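You operate a simulated robot arm through the tools that you are given. There is no shell and no other tool.

You are at the controls of a simulated two-armed robot. One attempt, no reset.

TASK
Work both clogged brushes clean in the whiting box.
Fine: the red and the yellow one; keep them off the panels, put each back where it stood, shut the lid. Set down upright: red brush, yellow brush.

The check looks at the end state, three seconds after you hand in, the way a careful person would. Anything else that was tipped, shoved, dropped, spilled or broken makes it a failure. A push-on lid holds only when it is set on centred and level and pressed home; a screw cap is set on level and turned clockwise until tight.

THE ROBOT
Two 7-joint arms with three-finger grippers on one trunk that stands fixed in place. Base frame: the origin is at the foot of the trunk, x ahead of it, y to its left, z up. Lengths are in cm, angles in degrees, forces in N, time in s.
The left shoulder is at [7, 14.6, 123.8], the right one opposite. Each reaches about 79.5 cm from its shoulder. Payload 2.2 kg a hand.
The TCP of each hand is the grasp point between the finger pads, 2.8 cm short of the fingertips. In the tool frame z runs along the fingers and y along their closing line. The gripper opens to 10.2 cm; its body begins 7.1 cm behind the TCP.
Orientation is that of the tool frame in the base frame, as a unit quaternion [x, y, z, w]. With the fingers straight down and closing along the base's y, the tool's x points along the base's -x, its y along +y and its z along -z.

THE INTERFACE
- The arms move only by the tool nudge_tool. It takes "left_commands", "right_commands" or both (then of equal length, played together; a hand with none holds still); each is a list of rows, each a list of 7 numbers: the finger opening in mm, from 0 to 102, then the shift along the tool's x, y, z in mm, then the turn, a rotation vector about the tool's x, y, z in degrees. In form: [[grip, x, y, z, ax, ay, az], ...]. A call has 1 to 20 rows; each row is the pose to reach, as a shift and turn from the pose commanded when the call began, along the tool's axes at that moment. Each row takes 0.2 s and may step no farther than 5 cm and 8.6 degrees from the row before; otherwise, or with a gripper value out of range, the whole call is refused. Where a pose cannot be reached the arm comes as near as it can. A force on the tool above 40 N (or 10 N above the force at the start of the call, whichever is more), or a blocked arm, ends the call early, and 0.2 s more pass. Each finger travels about 20.35 cm/s and halts on what it meets, pressing with about 21 N; the grip force reading is that of the motor and also rises with nothing between the fingers. The clock runs only during rows and for 0.2 s after the last one: add rows that repeat a pose to give the fingers time. It gives the time, the measured TCP pose, the force on the tool (base axes), the opening and the grip force at its end, in the units of the frame above (readings bear some noise), with the torque about the TCP (base axes, N m) and any sound that the robot's microphone picked up, and new pictures: "pictures" is both (left out), scene, wrist or none (wrist: the cameras of the hands that moved).
- Cameras (640 x 400 px; columns grow to the right, rows downward): "scene" is now at [11.97, -5.1, 146.05]; the picture's right is [-0.58, -0.81, 0.00], its down [-0.51, 0.37, -0.78] and it looks along [0.63, -0.46, -0.63] (base axes); focal length 264 px, centre (320, 200). "left" rides on the left gripper at [7.2, 3.8, -8.6] in its tool frame; the picture's right is [-0.47, 0.88, 0.00], its down [-0.60, -0.32, -0.73] and it looks along [-0.65, -0.34, 0.68] (tool axes); focal length 256 px, centre (320, 200). "right" rides on the right gripper at [6.9, 4.4, -8.6] in its tool frame; the picture's right is [-0.53, 0.84, 0.00], its down [-0.58, -0.36, -0.73] and it looks along [-0.62, -0.39, 0.68] (tool axes); focal length 256 px, centre (320, 200). There is no depth. A picture from a camera that has moved, and an enlarged one, comes with that camera's place and axes in the base frame and with its lens.
- slide_trunk(by): slides the trunk up (or, below 0, down) by that many cm; the arms and the scene camera ride with it, the base frame stays. It gives what a move gives, with no picture.
- pan_tilt(pan, tilt): turns the head with the scene camera to pan (to the left, within 86 degrees either way) and tilt (down, from -29 to 69), counted from straight ahead of the robot. It gives what a move gives, and a new picture of the scene camera.
- zoom(camera, box): a new picture of the part [left, top, right, bottom] of that camera's present view, enlarged. The clock stands still meanwhile.
- sign_off(): hands the job in; it is judged then, once.

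Places have to be worked out from the pictures, the camera data and where the tool is seen. Open the grippers and draw the arms clear of the work before you hand the job in, unless the task says otherwise.

The tools are called by a JSON object that holds its "api" and its "payload". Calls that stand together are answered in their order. nudge_tool: Moves the arms, as the interface text tells. Its arguments: {"type":"object","properties":{"left_commands":{"type":"array","items":{"type":"array","items":{"type":"number"}}},"right_commands":{"type":"array","items":{"type":"array","items":{"type":"number"}}},"pictures":{"type":"string","enum":["both","scene","wrist","none"]}},"required":[]} The other tools are called the same way: slide_trunk (by) moves the trunk up or down; pan_tilt (pan, tilt) turns the head that bears the scene camera; zoom (camera, box) takes an enlarged picture of a part of a camera's view; sign_off () hands the job in.

At the start:

```text
time_s: 0.0
left_tool_pos: [40.9, -5.65, 127.37]
left_orientation: [-0.002, 1.0, 0.0, 0.0]
left_contact_force: [-0.6, -0.3, -0.9]
left_wrist_torque: [0.0, 0.02, -0.02]
left_grip_width: 10.18
left_gripper_force: 0.1
right_tool_pos: [24.16, -33.44, 130.09]
right_orientation: [-0.001, 1.0, 0.0, 0.0]
right_contact_force: [-0.7, -0.1, 0.4]
right_wrist_torque: [0.0, 0.02, -0.01]
right_grip_width: 10.19
right_gripper_force: 0.1
trunk travel left (down, up): [-77.5, 16.5]
head pan, tilt (commanded): [-35.8, 38.7]
```

scene: 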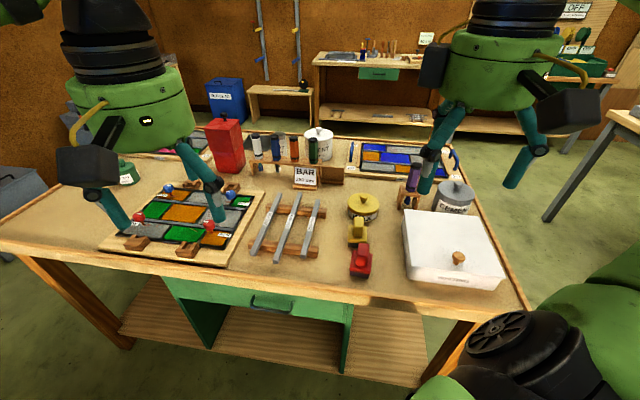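
right: 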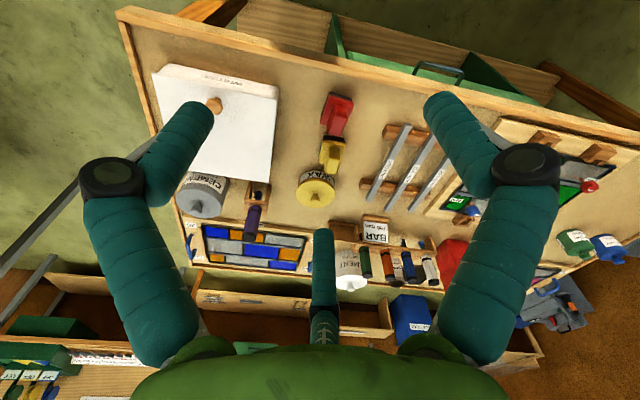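
left: 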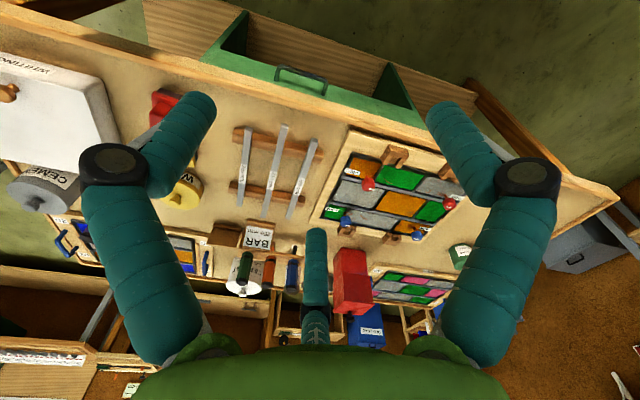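

The whiting box (white, with a wooden knob lid) sits at the right of the bench. I take enlarged views to find the brushes.

{"api": "zoom", "payload": {"camera": "scene", "box": [320, 160, 520, 300]}}

{"api": "zoom", "payload": {"camera": "scene", "box": [90, 100, 350, 270]}}

{"api": "zoom", "payload": {"camera": "right", "box": [140, 50, 460, 300]}}

```text
2.86 times, centred on (420, 230) of scene
camera zoom: at [11.97, -5.1, 146.05], right [-0.58, -0.81, 0.0], down [-0.51, 0.37, -0.78], along [0.63, -0.46, -0.63], focal length 753 px, centre (34, 114)
```

zoom: 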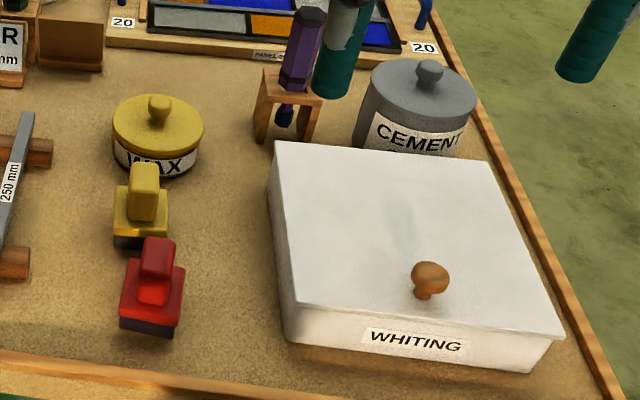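

```text
2.35 times, centred on (220, 185) of scene
camera zoom: at [11.97, -5.1, 146.05], right [-0.58, -0.81, 0.0], down [-0.51, 0.37, -0.78], along [0.63, -0.46, -0.63], focal length 620 px, centre (555, 235)
```

zoom: 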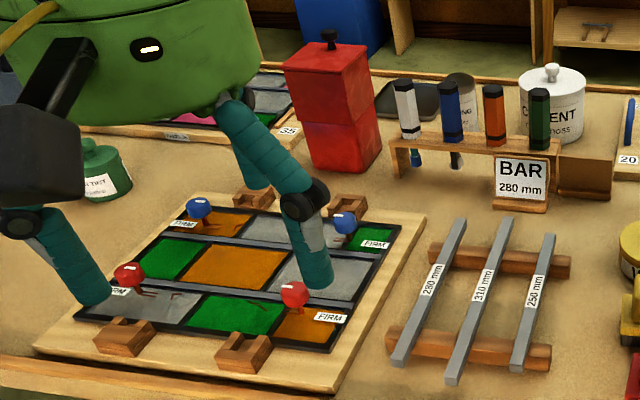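

```text
1.60 times, centred on (300, 175) of right
camera zoom: at [17.19, -29.27, 138.72], right [0.53, 0.85, 0.0], down [0.58, -0.36, 0.73], along [0.62, -0.39, -0.68], focal length 410 px, centre (352, 240)
```

zoom: 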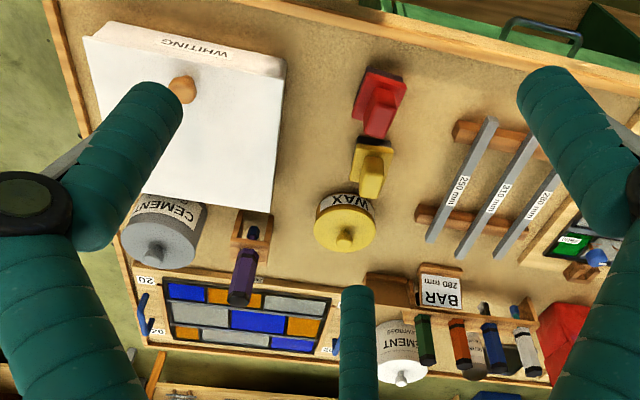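

The knob triangulates to about (26, -57.5, 95), close to the front edge of the lid, so the lid may be hinged at the back. I look around with the head before moving anything.

{"api": "pan_tilt", "payload": {"pan": -60, "tilt": 50}}

{"api": "zoom", "payload": {"camera": "scene", "box": [160, 100, 480, 300]}}

```text
time_s: 0.9
left_tool_pos: [40.9, -5.59, 127.41]
left_orientation: [-0.003, 1.0, -0.002, 0.0]
left_contact_force: [0.3, -0.6, 0.4]
left_wrist_torque: [0.02, 0.0, 0.02]
left_grip_width: 10.2
left_gripper_force: 0.1
right_tool_pos: [24.16, -33.54, 130.13]
right_orientation: [-0.001, 1.0, 0.0, 0.001]
right_contact_force: [0.1, 0.2, -0.3]
right_wrist_torque: [0.02, 0.0, 0.0]
right_grip_width: 10.21
right_gripper_force: 0.1
trunk travel left (down, up): [-77.5, 16.5]
head pan, tilt (commanded): [-60.0, 50.0]
camera scene: at [8.86, -6.74, 144.45], right [-0.87, -0.5, 0.0], down [-0.38, 0.66, -0.64], along [0.32, -0.56, -0.77], focal length 264 px, centre (320, 200)
```

scene: 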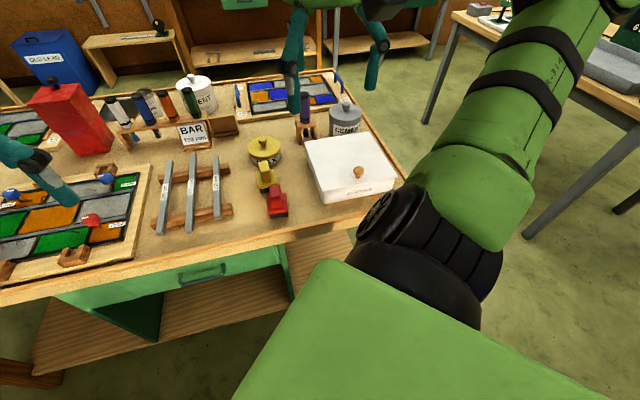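

```text
2.00 times, centred on (320, 200) of scene
camera zoom: at [8.86, -6.74, 144.45], right [-0.87, -0.5, 0.0], down [-0.38, 0.66, -0.64], along [0.32, -0.56, -0.77], focal length 527 px, centre (320, 200)
```

zoom: 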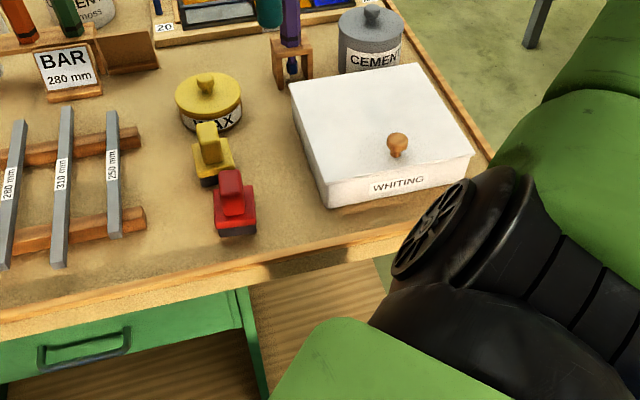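

The bench and box are turned about 45° from the base axes; the box lid is about 22 cm square and its front faces the robot. I bring the right hand lower so that its camera sees the brushes closer up.

{"api": "nudge_tool", "payload": {"right_commands": [[102, -12, 7, 40, 0, 0, 0], [102, -24, 14, 80, 0, 0, 0], [102, -36, 21, 120, 0, 0, 0], [102, -48, 28, 160, 0, 0, 0], [102, -59, 35, 200, 0, 0, 0], [102, -59, 35, 200, 0, 0, 0]], "pictures": "both"}}

{"api": "zoom", "payload": {"camera": "right", "box": [160, 80, 480, 280]}}

```text
time_s: 2.3
left_tool_pos: [40.9, -5.54, 127.47]
left_orientation: [-0.003, 1.0, -0.001, 0.0]
left_contact_force: [-0.1, -0.3, -0.6]
left_wrist_torque: [0.01, -0.01, 0.0]
left_grip_width: 10.22
left_gripper_force: 0.1
right_tool_pos: [30.32, -29.93, 110.29]
right_orientation: [-0.001, 1.0, 0.0, 0.0]
right_contact_force: [-1.1, 0.0, -0.1]
right_wrist_torque: [-0.03, -0.03, 0.05]
right_grip_width: 10.23
right_gripper_force: 0.0
trunk travel left (down, up): [-77.5, 16.5]
head pan, tilt (commanded): [-60.0, 50.0]
camera scene: at [8.78, -6.72, 144.45], right [-0.87, -0.5, 0.0], down [-0.38, 0.66, -0.64], along [0.32, -0.56, -0.77], focal length 264 px, centre (320, 200)
camera right: at [23.26, -25.78, 118.91], right [0.53, 0.85, 0.0], down [0.58, -0.36, 0.73], along [0.62, -0.39, -0.68], focal length 256 px, centre (320, 200)
```

scene: 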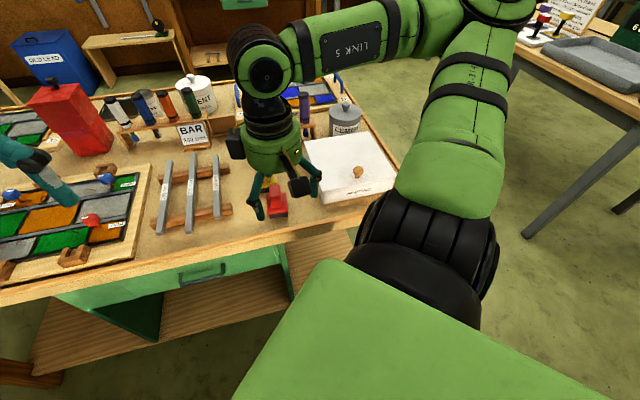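
right: 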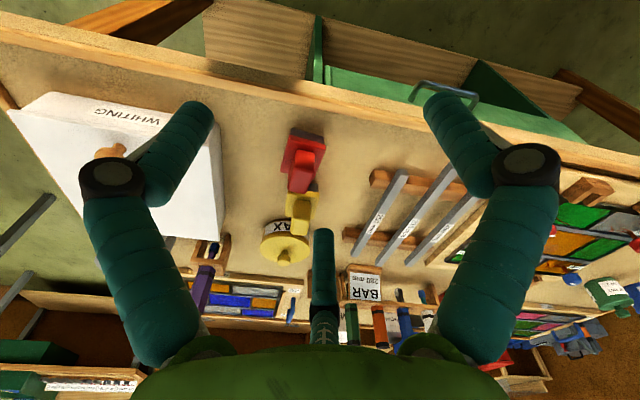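

```text
2.00 times, centred on (320, 180) of right
camera zoom: at [23.26, -25.78, 118.91], right [0.53, 0.85, 0.0], down [0.58, -0.36, 0.73], along [0.62, -0.39, -0.68], focal length 512 px, centre (320, 240)
```

zoom: 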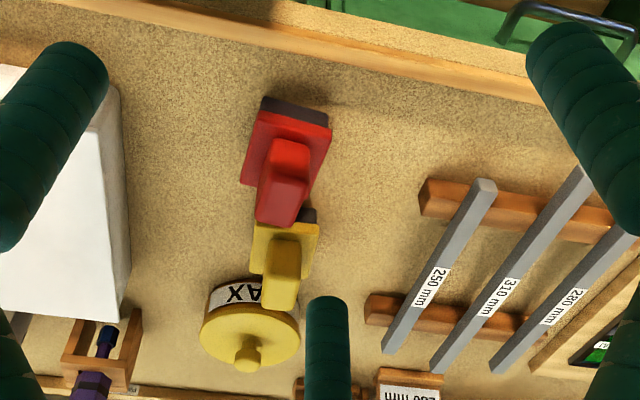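

The red brush base sits near (41, -39) on a bench top about z≈84. I move the hand a little lower and to the side to get a close view of the brushes' shape.

{"api": "nudge_tool", "payload": {"right_commands": [[102, 0, -15, 36, 0, 0, 0], [102, 0, -31, 73, 0, 0, 0], [102, 0, -31, 73, 0, 0, 0]], "pictures": "wrist"}}

{"api": "zoom", "payload": {"camera": "right", "box": [200, 80, 440, 230]}}

```text
time_s: 3.1
left_tool_pos: [40.77, -5.44, 127.49]
left_orientation: [-0.003, 1.0, 0.0, -0.001]
left_contact_force: [0.2, 0.1, 0.7]
left_wrist_torque: [0.0, -0.03, -0.02]
left_grip_width: 10.18
left_gripper_force: 0.1
right_tool_pos: [30.22, -32.98, 103.01]
right_orientation: [-0.001, 1.0, -0.002, 0.001]
right_contact_force: [-0.4, 0.5, 0.0]
right_wrist_torque: [-0.03, -0.01, 0.0]
right_grip_width: 10.21
right_gripper_force: 0.0
trunk travel left (down, up): [-77.5, 16.5]
head pan, tilt (commanded): [-60.0, 50.0]
camera right: at [23.22, -28.66, 111.59], right [0.53, 0.85, 0.0], down [0.58, -0.36, 0.73], along [0.62, -0.39, -0.68], focal length 256 px, centre (320, 200)
```

right: 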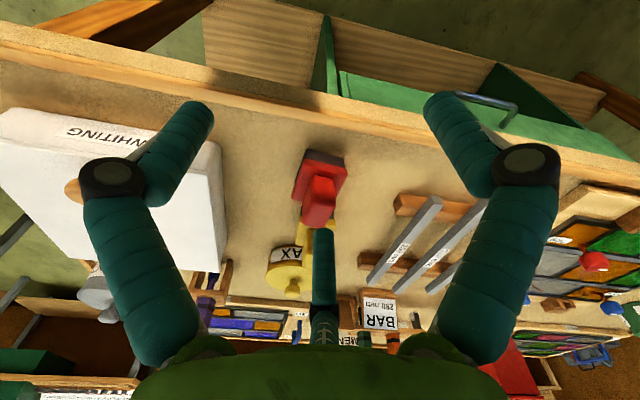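

```text
2.67 times, centred on (320, 155) of right
camera zoom: at [23.22, -28.66, 111.59], right [0.53, 0.85, 0.0], down [0.58, -0.36, 0.73], along [0.62, -0.39, -0.68], focal length 683 px, centre (320, 320)
```

zoom: 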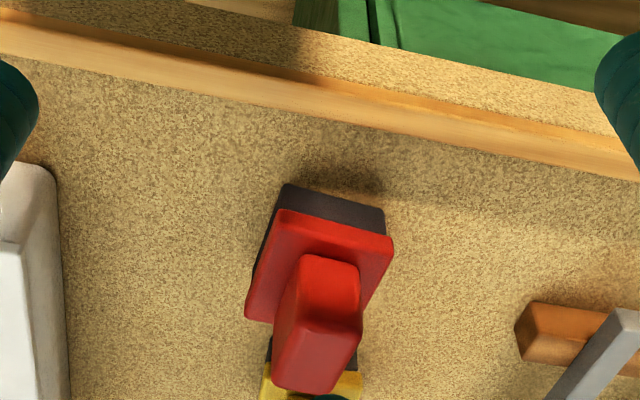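

The brush is a dark bristle block, about 5.3×7.7 cm plate and a handle roughly 2.7 wide × 4.4 deep, z 86.5–91.5, centred near (44, -42) for the red one. Before acting I read the signs around and look at what else is on the side table.

{"api": "pan_tilt", "payload": {"pan": -75, "tilt": 15}}

{"api": "pan_tilt", "payload": {"pan": -40, "tilt": 10}}

{"api": "zoom", "payload": {"camera": "scene", "box": [0, 100, 320, 400]}}

{"api": "zoom", "payload": {"camera": "scene", "box": [320, 100, 640, 300]}}

```text
time_s: 4.1
left_tool_pos: [40.89, -5.65, 127.33]
left_orientation: [-0.002, 1.0, 0.0, 0.001]
left_contact_force: [0.3, 0.1, 0.4]
left_wrist_torque: [0.02, -0.02, 0.0]
left_grip_width: 10.21
left_gripper_force: 0.0
right_tool_pos: [30.16, -33.03, 102.98]
right_orientation: [0.0, 1.0, 0.0, 0.0]
right_contact_force: [0.1, 1.0, 0.5]
right_wrist_torque: [0.01, 0.0, -0.01]
right_grip_width: 10.19
right_gripper_force: 0.1
trunk travel left (down, up): [-77.5, 16.5]
head pan, tilt (commanded): [-75.0, 15.0]
camera scene: at [7.42, -9.09, 149.81], right [-0.97, -0.26, 0.0], down [-0.07, 0.25, -0.97], along [0.25, -0.93, -0.26], focal length 264 px, centre (320, 200)
```

scene: 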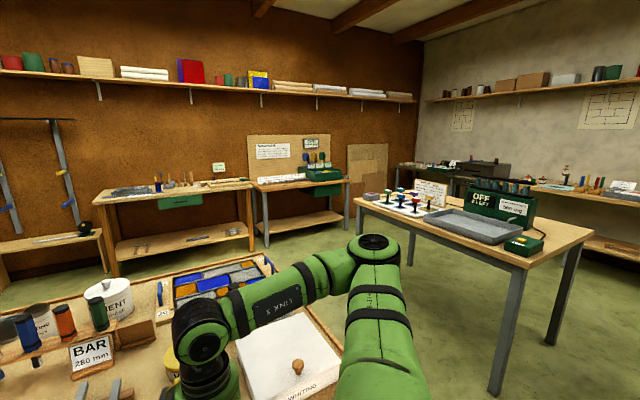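

```text
time_s: 5.1
left_tool_pos: [40.91, -5.65, 127.4]
left_orientation: [-0.002, 1.0, 0.001, 0.001]
left_contact_force: [0.4, -0.1, 0.6]
left_wrist_torque: [0.03, 0.01, 0.01]
left_grip_width: 10.21
left_gripper_force: 0.0
right_tool_pos: [30.32, -33.04, 102.88]
right_orientation: [0.001, 1.0, 0.0, 0.0]
right_contact_force: [0.9, -0.3, -0.7]
right_wrist_torque: [-0.01, -0.02, -0.02]
right_grip_width: 10.21
right_gripper_force: 0.0
trunk travel left (down, up): [-77.5, 16.5]
head pan, tilt (commanded): [-40.0, 10.0]
camera scene: at [12.11, -6.07, 150.63], right [-0.64, -0.77, 0.0], down [-0.13, 0.11, -0.98], along [0.75, -0.63, -0.17], focal length 264 px, centre (320, 200)
```

scene: 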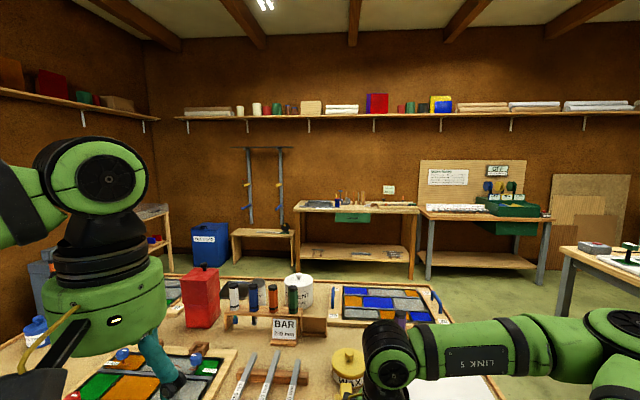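

```text
1.33 times, centred on (160, 250) of scene
camera zoom: at [12.11, -6.07, 150.63], right [-0.64, -0.77, 0.0], down [-0.13, 0.11, -0.98], along [0.75, -0.63, -0.17], focal length 352 px, centre (533, 133)
```

zoom: 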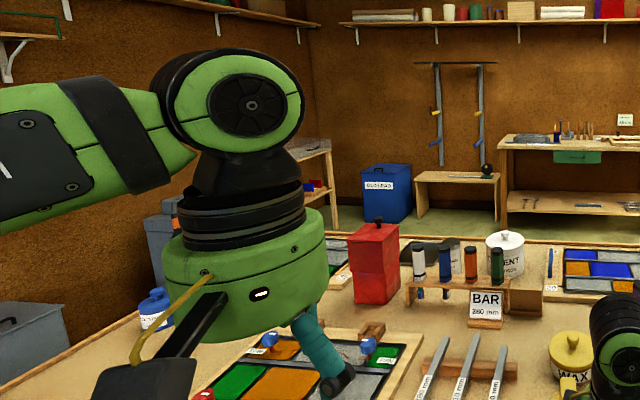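

```text
2.00 times, centred on (480, 200) of scene
camera zoom: at [12.11, -6.07, 150.63], right [-0.64, -0.77, 0.0], down [-0.13, 0.11, -0.98], along [0.75, -0.63, -0.17], focal length 527 px, centre (0, 200)
```

zoom: 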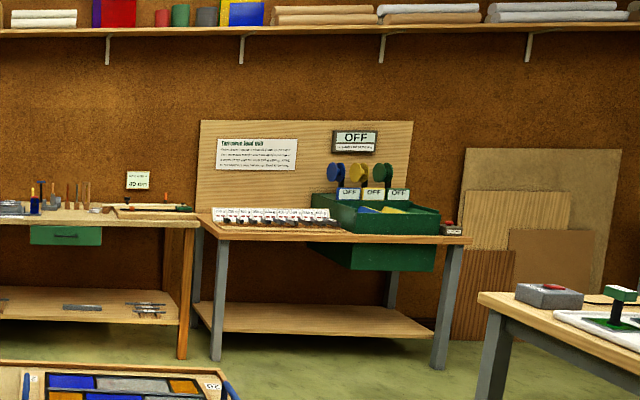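

Those are other stations, not part of this job. I point the head back at the box and look at it close up to decide whether the lid is hinged.

{"api": "pan_tilt", "payload": {"pan": -52, "tilt": 45}}

{"api": "zoom", "payload": {"camera": "right", "box": [0, 80, 240, 330]}}

```text
time_s: 6.1
left_tool_pos: [40.9, -5.62, 127.41]
left_orientation: [-0.001, 1.0, 0.001, -0.001]
left_contact_force: [-1.3, -0.4, -0.3]
left_wrist_torque: [-0.01, 0.02, -0.02]
left_grip_width: 10.21
left_gripper_force: 0.1
right_tool_pos: [30.2, -32.99, 102.87]
right_orientation: [-0.001, 1.0, 0.0, 0.0]
right_contact_force: [-0.1, -0.1, -0.6]
right_wrist_torque: [-0.01, -0.02, 0.0]
right_grip_width: 10.18
right_gripper_force: 0.0
trunk travel left (down, up): [-77.5, 16.5]
head pan, tilt (commanded): [-52.0, 45.0]
camera scene: at [10.01, -6.48, 145.14], right [-0.79, -0.62, 0.0], down [-0.44, 0.56, -0.71], along [0.44, -0.56, -0.71], focal length 264 px, centre (320, 200)
```

scene: 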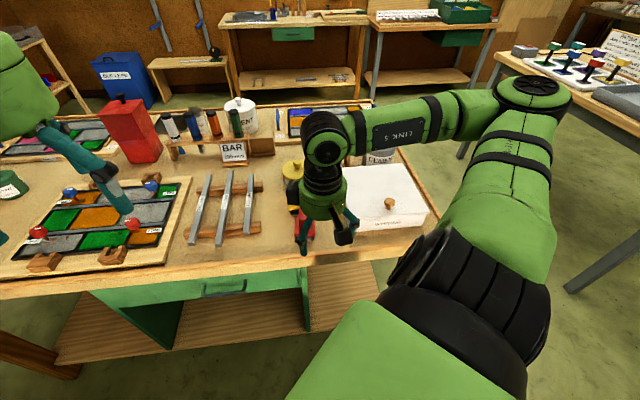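

```text
1.60 times, centred on (120, 205) of right
camera zoom: at [23.24, -28.77, 111.58], right [0.53, 0.85, 0.0], down [0.58, -0.36, 0.73], along [0.62, -0.39, -0.68], focal length 410 px, centre (640, 192)
```

zoom: 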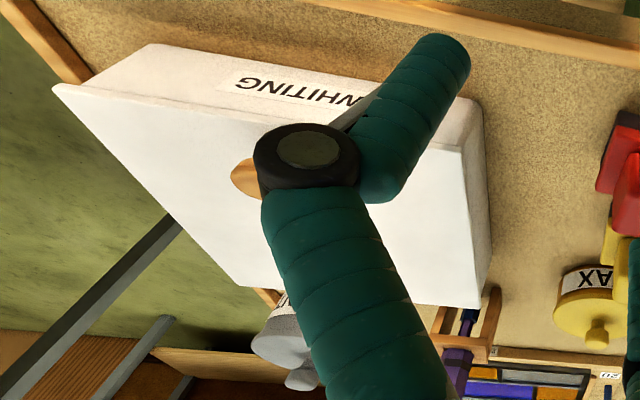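

The lid is a thin overhanging plate, top at z≈92, with its knob about 2.4 cm behind the front edge near (26, -57, 94.5). I turn the hand 45° to match the bench, carry it above the knob and half close the fingers to learn their layout.

{"api": "nudge_tool", "payload": {"right_commands": [[102, 7, -40, -30, 0, 0, 7.5], [102, 14, -80, -30, 0, 0, 15], [102, 21, -120, -30, 0, 0, 22.5], [90, 28, -160, -30, 0, 0, 30], [80, 35, -200, -30, 0, 0, 37.5], [60, 42, -240, -30, 0, 0, 45], [60, 42, -240, -30, 0, 0, 45]], "pictures": "both"}}

```text
refused: row 1 steps farther than a row can; nothing moved
```

The first row was a hair too long; I spread the rise over two rows.

{"api": "nudge_tool", "payload": {"right_commands": [[102, 7, -40, -15, 0, 0, 7.5], [102, 14, -80, -30, 0, 0, 15], [102, 21, -120, -30, 0, 0, 22.5], [90, 28, -160, -30, 0, 0, 30], [80, 35, -200, -30, 0, 0, 37.5], [60, 42, -240, -30, 0, 0, 45], [60, 42, -240, -30, 0, 0, 45]], "pictures": "both"}}

```text
time_s: 7.7
left_tool_pos: [40.89, -5.57, 127.4]
left_orientation: [-0.002, 1.0, -0.001, 0.0]
left_contact_force: [-0.7, 0.5, 1.2]
left_wrist_torque: [-0.03, -0.02, 0.0]
left_grip_width: 10.2
left_gripper_force: 0.2
right_tool_pos: [26.1, -56.88, 105.69]
right_orientation: [0.382, 0.924, -0.001, 0.0]
right_contact_force: [0.1, 0.6, -0.7]
right_wrist_torque: [-0.05, 0.0, 0.03]
right_grip_width: 6.0
right_gripper_force: 0.1
trunk travel left (down, up): [-77.5, 16.5]
head pan, tilt (commanded): [-52.0, 45.0]
camera scene: at [10.0, -6.42, 145.14], right [-0.79, -0.62, 0.0], down [-0.44, 0.56, -0.71], along [0.44, -0.56, -0.71], focal length 264 px, centre (320, 200)
camera right: at [24.13, -49.06, 114.45], right [0.98, 0.22, 0.0], down [0.15, -0.67, 0.73], along [0.16, -0.71, -0.68], focal length 256 px, centre (320, 200)
```

scene: 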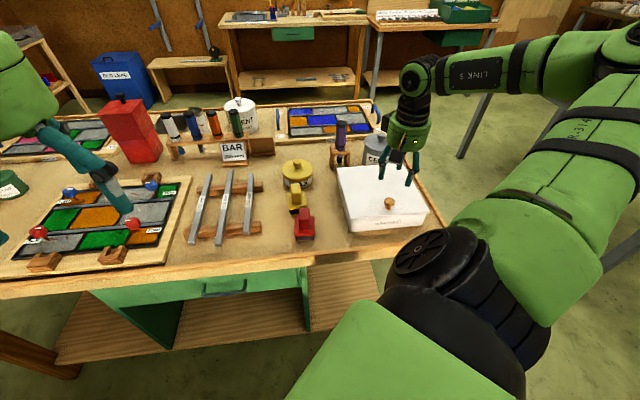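
right: 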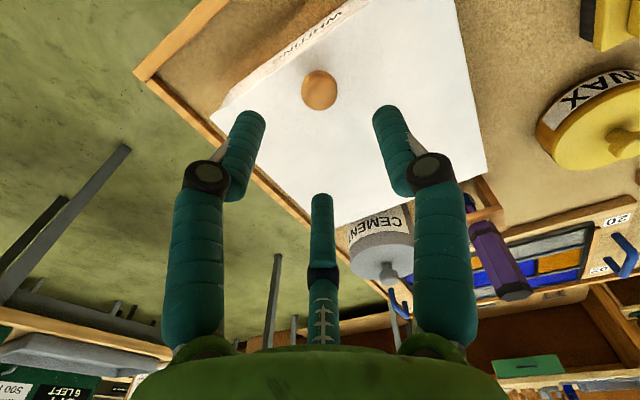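

The three fingers close radially (one at +y, two at -y ±x), good for a round knob. The knob centre computes to (26.05, -57.5, ~94.5); I descend around it with 6 cm opening, fingertips staying just over the lid.

{"api": "nudge_tool", "payload": {"right_commands": [[60, -4, -4, 30, 0, 0, 0], [60, -4, -4, 60, 0, 0, 0], [60, -4, -4, 85, 0, 0, 0], [60, -4, -4, 99, 0, 0, 0], [60, -4, -4, 99, 0, 0, 0]], "pictures": "both"}}

{"api": "zoom", "payload": {"camera": "scene", "box": [310, 100, 470, 260]}}

```text
time_s: 8.9
left_tool_pos: [40.9, -5.68, 127.35]
left_orientation: [-0.002, 1.0, -0.001, -0.001]
left_contact_force: [0.0, -0.1, 0.0]
left_wrist_torque: [-0.01, 0.0, 0.01]
left_grip_width: 10.18
left_gripper_force: 0.2
right_tool_pos: [25.98, -57.52, 96.02]
right_orientation: [0.383, 0.924, 0.0, 0.001]
right_contact_force: [0.1, -0.1, -0.5]
right_wrist_torque: [0.0, 0.01, 0.0]
right_grip_width: 5.97
right_gripper_force: 0.1
trunk travel left (down, up): [-77.5, 16.5]
head pan, tilt (commanded): [-52.0, 45.0]
camera scene: at [10.0, -6.45, 145.14], right [-0.79, -0.62, 0.0], down [-0.44, 0.56, -0.71], along [0.44, -0.56, -0.71], focal length 264 px, centre (320, 200)
camera right: at [24.09, -49.67, 104.57], right [0.98, 0.22, 0.0], down [0.15, -0.67, 0.73], along [0.16, -0.71, -0.68], focal length 256 px, centre (320, 200)
```

scene: 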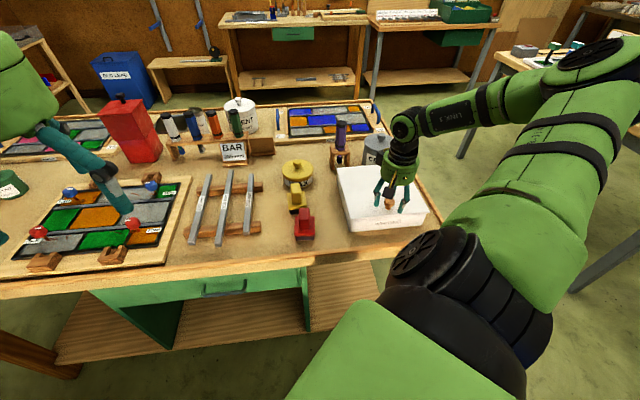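
right: 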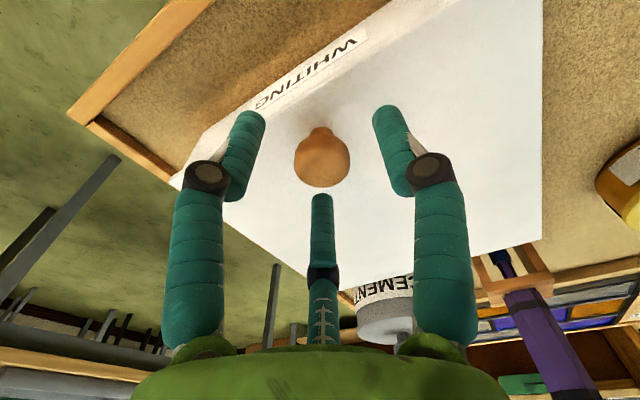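

```text
2.50 times, centred on (390, 180) of scene
camera zoom: at [10.0, -6.45, 145.14], right [-0.79, -0.62, 0.0], down [-0.44, 0.56, -0.71], along [0.44, -0.56, -0.71], focal length 659 px, centre (145, 250)
```

zoom: 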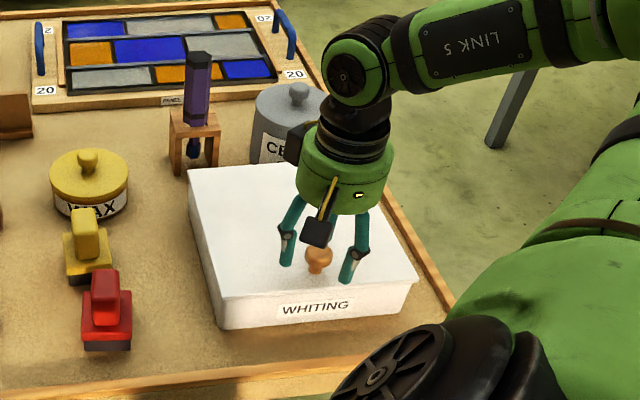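

The knob is centred between the fingers, a touch below the TCP. I go 6 mm lower and close on it.

{"api": "nudge_tool", "payload": {"right_commands": [[60, 0, 0, 6, 0, 0, 0], [10, 0, 0, 6, 0, 0, 0], [10, 0, 0, 6, 0, 0, 0], [10, 0, 0, 6, 0, 0, 0]], "pictures": "wrist"}}

```text
time_s: 9.9
left_tool_pos: [41.08, -5.93, 127.35]
left_orientation: [-0.001, 1.0, 0.001, -0.001]
left_contact_force: [-0.5, 0.1, 1.1]
left_wrist_torque: [0.0, -0.01, 0.01]
left_grip_width: 10.2
left_gripper_force: 0.1
right_tool_pos: [26.25, -57.95, 95.26]
right_orientation: [0.382, 0.924, -0.002, 0.004]
right_contact_force: [8.1, -16.1, 8.1]
right_wrist_torque: [-0.83, -0.62, 0.02]
right_grip_width: 2.89
right_gripper_force: 44.7
trunk travel left (down, up): [-77.5, 16.5]
head pan, tilt (commanded): [-52.0, 45.0]
camera right: at [24.25, -50.05, 103.92], right [0.98, 0.22, 0.0], down [0.15, -0.66, 0.73], along [0.16, -0.72, -0.68], focal length 256 px, centre (320, 200)
```

right: 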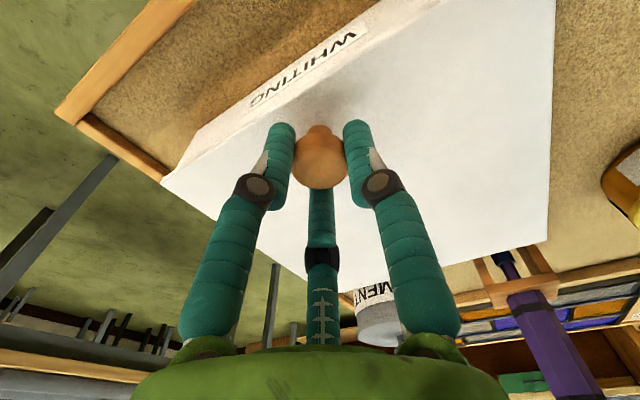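

The knob is held (2.9 cm); the hand was pulled about 5 mm toward the back, so I re-centre, then lift 2 cm with a matching 6° tilt to see whether the lid swings on a rear hinge.

{"api": "nudge_tool", "payload": {"right_commands": [[10, -5, 0, 0, 0, 0, 0], [10, -6, 0, -5, 0, 1.5, 0], [10, -7, 0, -10, 0, 3, 0], [10, -8, 0, -15, 0, 4.5, 0], [10, -9, 0, -20, 0, 6, 0], [10, -9, 0, -20, 0, 6, 0]], "pictures": "both"}}

{"api": "zoom", "payload": {"camera": "scene", "box": [310, 120, 450, 250]}}

```text
time_s: 11.3
left_tool_pos: [41.07, -5.89, 127.39]
left_orientation: [-0.001, 1.0, 0.0, 0.0]
left_contact_force: [-0.7, -0.5, 0.0]
left_wrist_torque: [-0.03, -0.03, 0.03]
left_grip_width: 10.22
left_gripper_force: 0.0
right_tool_pos: [26.57, -58.28, 97.15]
right_orientation: [0.381, 0.923, 0.021, -0.052]
right_contact_force: [-1.3, -0.6, -6.4]
right_wrist_torque: [0.64, 0.64, 0.01]
right_grip_width: 2.85
right_gripper_force: 45.0
trunk travel left (down, up): [-77.5, 16.5]
head pan, tilt (commanded): [-52.0, 45.0]
camera scene: at [10.07, -6.66, 145.12], right [-0.79, -0.62, 0.0], down [-0.44, 0.56, -0.71], along [0.44, -0.56, -0.71], focal length 264 px, centre (320, 200)
camera right: at [25.38, -51.17, 106.4], right [0.97, 0.22, -0.06], down [0.21, -0.72, 0.66], along [0.11, -0.66, -0.75], focal length 256 px, centre (320, 200)
```

scene: 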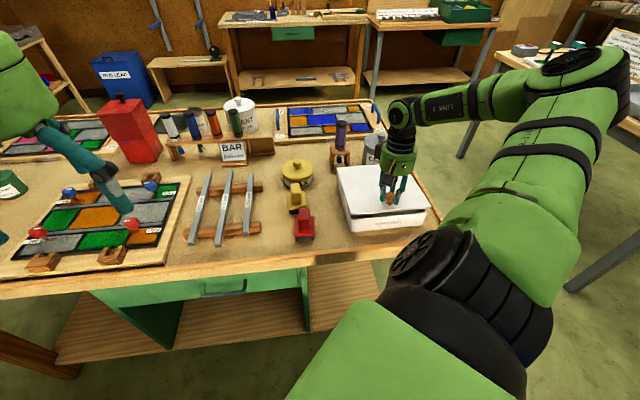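
right: 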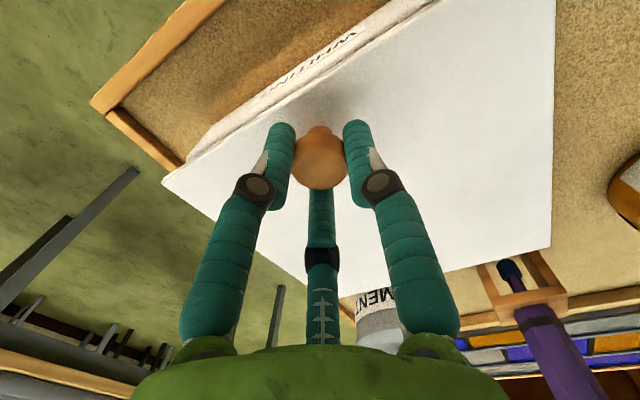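

```text
3.08 times, centred on (380, 185) of scene
camera zoom: at [10.07, -6.66, 145.12], right [-0.79, -0.62, 0.0], down [-0.44, 0.56, -0.71], along [0.44, -0.56, -0.71], focal length 811 px, centre (135, 246)
```

zoom: 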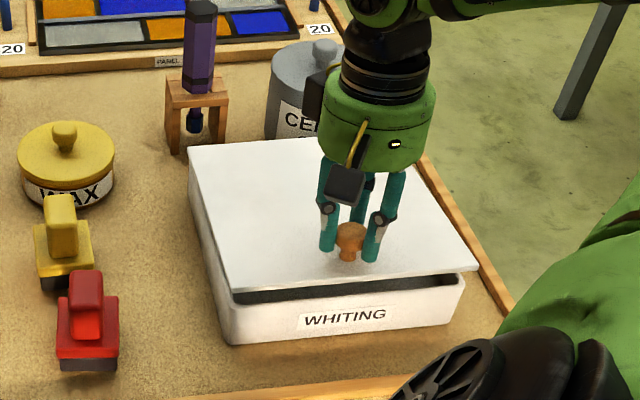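

The lid does swing on a rear hinge. I open it further along the arc (to about 18°), then back 2°, watching the forces to learn whether the hinge has friction or the arm strains.

{"api": "nudge_tool", "payload": {"right_commands": [[10, -2, 0, -9, 0, 3, 0], [10, -5, 0, -19, 0, 6, 0], [10, -8, 0, -28, 0, 9, 0], [10, -11, 0, -37, 0, 12, 0], [10, -11, 0, -37, 0, 12, 0], [10, -11, 0, -37, 0, 12, 0]], "pictures": "none"}}

{"api": "nudge_tool", "payload": {"right_commands": [[10, 0, 0, 5, 0, -1, 0], [10, 0, 0, 8, 0, -2.5, 0], [10, 0, 0, 8, 0, -2.5, 0], [10, 0, 0, 8, 0, -2.5, 0]], "pictures": "both"}}

```text
time_s: 12.7
left_tool_pos: [41.03, -5.9, 127.33]
left_orientation: [-0.001, 1.0, 0.0, -0.001]
left_contact_force: [-0.2, -0.2, -0.2]
left_wrist_torque: [0.0, 0.03, 0.01]
left_grip_width: 10.21
left_gripper_force: 0.0
right_tool_pos: [27.7, -59.56, 100.89]
right_orientation: [0.378, 0.913, 0.06, -0.144]
right_contact_force: [0.3, -5.9, -1.9]
right_wrist_torque: [-0.57, 0.02, 0.2]
right_grip_width: 2.84
right_gripper_force: 45.4
trunk travel left (down, up): [-77.5, 16.5]
head pan, tilt (commanded): [-52.0, 45.0]
```

```text
time_s: 13.7
left_tool_pos: [40.97, -5.92, 127.47]
left_orientation: [-0.001, 1.0, 0.0, 0.0]
left_contact_force: [0.5, 0.2, 0.3]
left_wrist_torque: [-0.01, 0.02, -0.01]
left_grip_width: 10.24
left_gripper_force: 0.1
right_tool_pos: [27.51, -59.11, 100.04]
right_orientation: [0.379, 0.916, 0.052, -0.124]
right_contact_force: [-1.2, -7.6, 0.7]
right_wrist_torque: [-0.25, -0.35, -0.01]
right_grip_width: 2.84
right_gripper_force: 45.3
trunk travel left (down, up): [-77.5, 16.5]
head pan, tilt (commanded): [-52.0, 45.0]
camera scene: at [9.97, -6.65, 145.13], right [-0.79, -0.62, 0.0], down [-0.44, 0.56, -0.71], along [0.44, -0.56, -0.71], focal length 264 px, centre (320, 200)
camera right: at [27.4, -53.2, 110.32], right [0.96, 0.23, -0.14], down [0.27, -0.79, 0.55], along [0.02, -0.57, -0.82], focal length 256 px, centre (320, 200)
```

scene: 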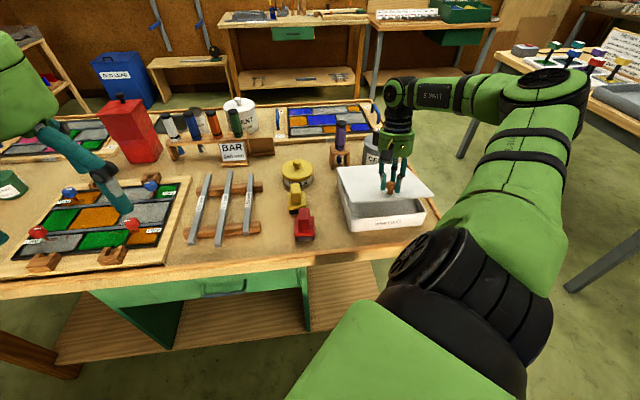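
right: 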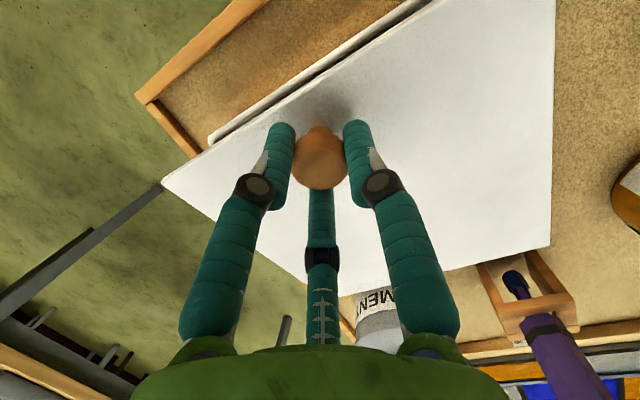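

Working out the moments, the lid takes about +0.3 N·m going up and about 0 going down, so hinge friction seems to carry this light lid. I open the fingers here at ~15° and check whether it stays.

{"api": "nudge_tool", "payload": {"right_commands": [[30, 0, 0, 0, 0, 0, 0], [40, 0, 0, 0, 0, 0, 0], [60, 0, 0, 0, 0, 0, 0], [60, 0, 0, 0, 0, 0, 0]], "pictures": "both"}}

{"api": "zoom", "payload": {"camera": "scene", "box": [310, 120, 450, 250]}}

```text
time_s: 14.7
left_tool_pos: [40.96, -5.65, 127.44]
left_orientation: [-0.002, 1.0, 0.0, -0.001]
left_contact_force: [0.1, -0.1, -0.2]
left_wrist_torque: [0.0, 0.02, 0.03]
left_grip_width: 10.2
left_gripper_force: 0.0
right_tool_pos: [27.55, -59.19, 100.16]
right_orientation: [0.378, 0.916, 0.051, -0.124]
right_contact_force: [-0.5, -0.2, -0.1]
right_wrist_torque: [0.01, 0.02, 0.04]
right_grip_width: 6.02
right_gripper_force: 0.1
trunk travel left (down, up): [-77.5, 16.5]
head pan, tilt (commanded): [-52.0, 45.0]
camera scene: at [10.01, -6.46, 145.13], right [-0.79, -0.62, 0.0], down [-0.44, 0.56, -0.71], along [0.44, -0.56, -0.71], focal length 264 px, centre (320, 200)
camera right: at [27.44, -53.06, 110.39], right [0.96, 0.23, -0.14], down [0.27, -0.79, 0.55], along [0.02, -0.57, -0.82], focal length 256 px, centre (320, 200)
```

scene: 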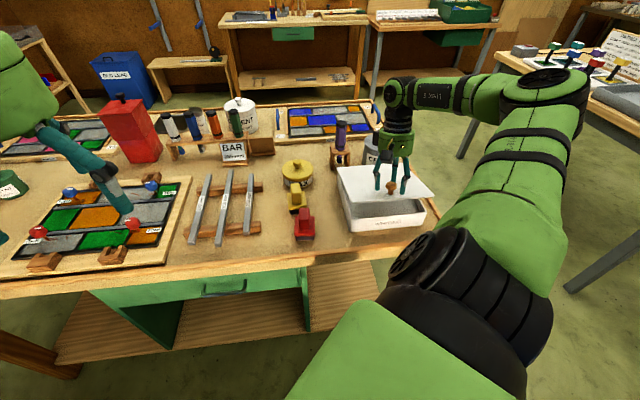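
right: 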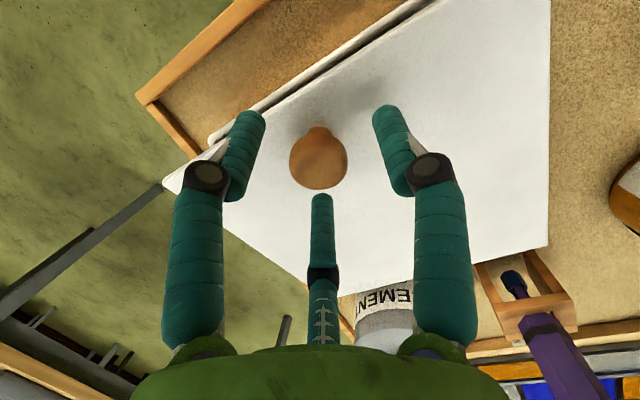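

```text
3.08 times, centred on (380, 185) of scene
camera zoom: at [10.01, -6.46, 145.13], right [-0.79, -0.62, 0.0], down [-0.44, 0.56, -0.71], along [0.44, -0.56, -0.71], focal length 811 px, centre (135, 246)
```

zoom: 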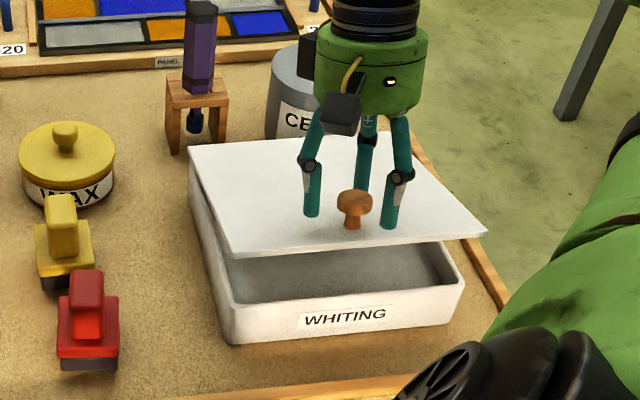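

The lid holds itself at ~15° and shows the box interior. I grip the knob again and carry it on along the arc to about 35°, watching how far the wrist can follow.

{"api": "nudge_tool", "payload": {"right_commands": [[10, 0, 0, 0, 0, 0, 0], [10, 0, 0, 0, 0, 0, 0], [10, -3.3, 0, -14.1, 0, 4.5, 0], [10, -8.3, 0, -29.5, 0, 9.5, 0], [10, -14.6, 0, -44.4, 0, 14.5, 0], [10, -22.1, 0, -58.7, 0, 19.5, 0], [10, -22.1, 0, -58.7, 0, 19.5, 0]], "pictures": "both"}}

```text
time_s: 16.0
left_tool_pos: [40.91, -5.92, 127.39]
left_orientation: [-0.002, 1.0, 0.001, 0.001]
left_contact_force: [-0.3, 0.3, 0.6]
left_wrist_torque: [0.02, -0.03, 0.01]
left_grip_width: 10.19
left_gripper_force: 0.1
right_tool_pos: [27.97, -59.8, 100.46]
right_orientation: [0.368, 0.887, 0.119, -0.252]
right_contact_force: [-1.7, -5.4, -2.5]
right_wrist_torque: [0.14, -0.28, -0.01]
right_grip_width: 2.92
right_gripper_force: 14.3
right hand out of reach, approached as far as the arm can: row 5, 6
trunk travel left (down, up): [-77.5, 16.5]
head pan, tilt (commanded): [-52.0, 45.0]
stopped in row 6 (right hand): the force on the tool passed its limit at 50 N (the readings are from after the stop); the commanded pose is now the measured one
camera scene: at [9.79, -6.75, 145.13], right [-0.79, -0.62, 0.0], down [-0.43, 0.56, -0.71], along [0.44, -0.56, -0.71], focal length 264 px, centre (320, 200)
camera right: at [29.92, -56.15, 111.53], right [0.92, 0.27, -0.26], down [0.35, -0.89, 0.3], along [-0.15, -0.37, -0.92], focal length 256 px, centre (320, 200)
```

scene: 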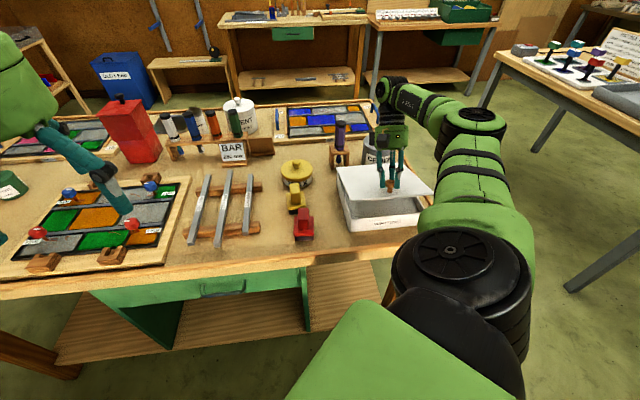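
right: 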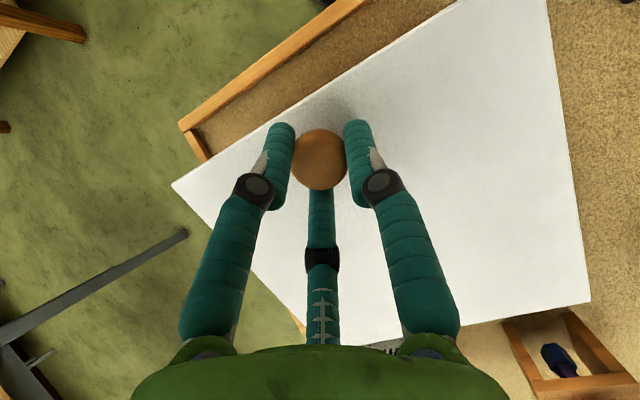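

The wrist runs out of reach at about 25–30° of hand tilt. I let go of the knob, back off along the tool axis and straighten the hand.

{"api": "nudge_tool", "payload": {"right_commands": [[60, 0, 0, 0, 0, 0, 0], [60, 0, 0, 0, 0, 0, 0], [60, 0, 0, -20, 0, 0, 0], [60, 10, 0, -45, 0, -8, 0], [60, 20, 0, -70, 0, -16, 0], [60, 30, 0, -90, 0, -24, 0], [60, 40, 0, -100, 0, -32, 0]], "pictures": "both"}}

{"api": "zoom", "payload": {"camera": "scene", "box": [310, 120, 450, 250]}}

```text
time_s: 17.6
left_tool_pos: [40.76, -5.54, 127.52]
left_orientation: [-0.002, 1.0, -0.001, 0.0]
left_contact_force: [-0.7, -0.3, -0.3]
left_wrist_torque: [0.02, -0.03, -0.03]
left_grip_width: 10.19
left_gripper_force: 0.1
right_tool_pos: [29.0, -61.15, 111.28]
right_orientation: [0.386, 0.922, 0.012, 0.005]
right_contact_force: [-0.5, 1.0, 0.4]
right_wrist_torque: [0.01, -0.07, -0.01]
right_grip_width: 5.99
right_gripper_force: 0.1
trunk travel left (down, up): [-77.5, 16.5]
head pan, tilt (commanded): [-52.0, 45.0]
camera scene: at [9.71, -6.4, 145.16], right [-0.79, -0.62, 0.0], down [-0.43, 0.56, -0.71], along [0.44, -0.56, -0.71], focal length 264 px, centre (320, 200)
camera right: at [27.07, -53.35, 120.03], right [0.98, 0.21, 0.02], down [0.13, -0.68, 0.72], along [0.17, -0.7, -0.69], focal length 256 px, centre (320, 200)
```

scene: 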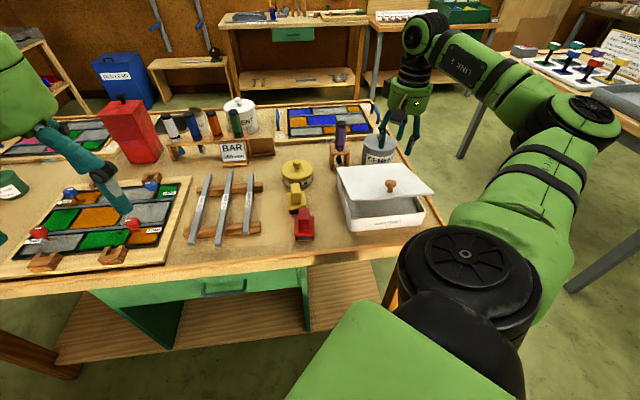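
right: 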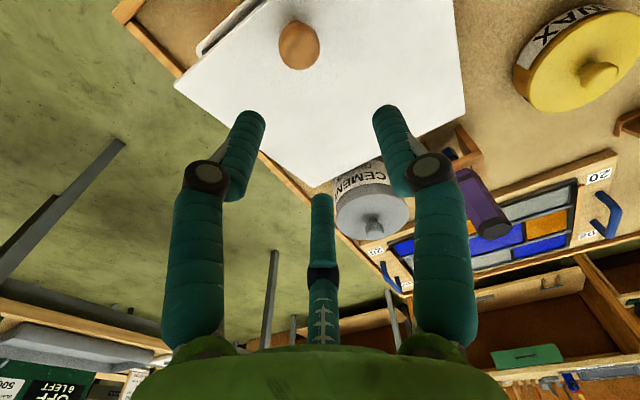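

```text
3.08 times, centred on (380, 185) of scene
camera zoom: at [9.71, -6.4, 145.16], right [-0.79, -0.62, 0.0], down [-0.43, 0.56, -0.71], along [0.44, -0.56, -0.71], focal length 811 px, centre (135, 246)
```

zoom: 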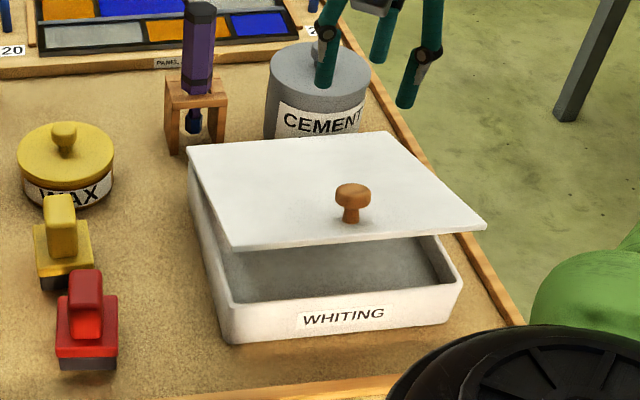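

The lid stays put at about 16–18°. Next I bring the hand to the front of the box, pitched 45° forward with fingers closed, so I can push the lid's front edge up and back from below.

{"api": "nudge_tool", "payload": {"right_commands": [[40, 26, 0, 0, 0, -7.5, 0], [20, 52, 0, 0, 0, -15, 0], [0, 79, 0, 10, 0, -22.5, 0], [0, 105, 0, 25, 0, -30, 0], [0, 131, 0, 40, 0, -37.5, 0], [0, 157, 0, 53, 0, -45, 0], [0, 157, 0, 53, 0, -45, 0]], "pictures": "both"}}

{"api": "zoom", "payload": {"camera": "scene", "box": [310, 120, 450, 250]}}

```text
time_s: 19.2
left_tool_pos: [41.07, -5.37, 127.3]
left_orientation: [-0.003, 1.0, -0.001, 0.0]
left_contact_force: [-0.3, 0.1, -0.2]
left_wrist_torque: [-0.01, -0.01, -0.04]
left_grip_width: 10.22
left_gripper_force: 0.0
right_tool_pos: [19.7, -54.56, 104.08]
right_orientation: [0.361, 0.852, -0.136, 0.354]
right_contact_force: [0.4, 0.6, 0.1]
right_wrist_torque: [0.02, 0.0, -0.04]
right_grip_width: 0.21
right_gripper_force: 20.6
right hand out of reach, approached as far as the arm can: row 5, 6, 7
trunk travel left (down, up): [-77.5, 16.5]
head pan, tilt (commanded): [-52.0, 45.0]
camera scene: at [10.04, -6.21, 145.14], right [-0.79, -0.62, 0.0], down [-0.44, 0.56, -0.71], along [0.44, -0.56, -0.71], focal length 264 px, centre (320, 200)
camera right: at [14.97, -43.81, 105.56], right [0.86, 0.32, 0.4], down [-0.35, -0.2, 0.92], along [0.37, -0.93, -0.06], focal length 256 px, centre (320, 200)
```

scene: 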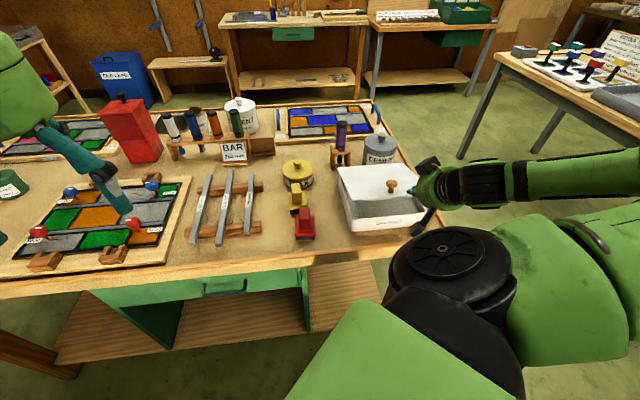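
right: 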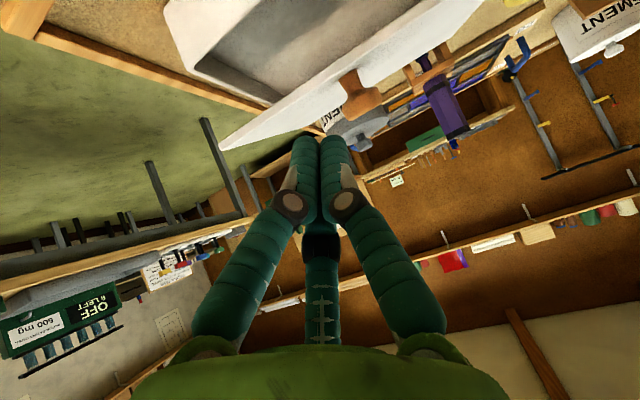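

```text
3.08 times, centred on (380, 185) of scene
camera zoom: at [10.04, -6.21, 145.14], right [-0.79, -0.62, 0.0], down [-0.44, 0.56, -0.71], along [0.44, -0.56, -0.71], focal length 811 px, centre (135, 246)
```

zoom: 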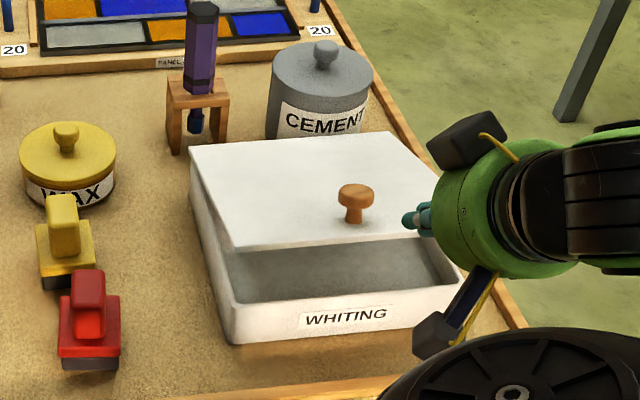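

The hand got the 45° pitch but was too folded to reach the full stand-off; it is at about 25 cm in front of the hinge line. I make a small forward-down move to confirm where the commanded pose stands.

{"api": "nudge_tool", "payload": {"right_commands": [[0, 3, -4, 30, 0, 0, 0], [0, 3, -4, 30, 0, 0, 0]], "pictures": "none"}}

```text
time_s: 19.8
left_tool_pos: [40.95, -5.39, 127.44]
left_orientation: [-0.002, 1.0, -0.001, 0.0]
left_contact_force: [-0.2, -0.1, 0.6]
left_wrist_torque: [-0.02, 0.01, 0.02]
left_grip_width: 10.21
left_gripper_force: 0.0
right_tool_pos: [20.79, -56.42, 101.71]
right_orientation: [0.362, 0.851, -0.137, 0.354]
right_contact_force: [0.0, -0.2, 0.1]
right_wrist_torque: [0.03, -0.03, 0.03]
right_grip_width: 0.21
right_gripper_force: 21.4
trunk travel left (down, up): [-77.5, 16.5]
head pan, tilt (commanded): [-52.0, 45.0]
```

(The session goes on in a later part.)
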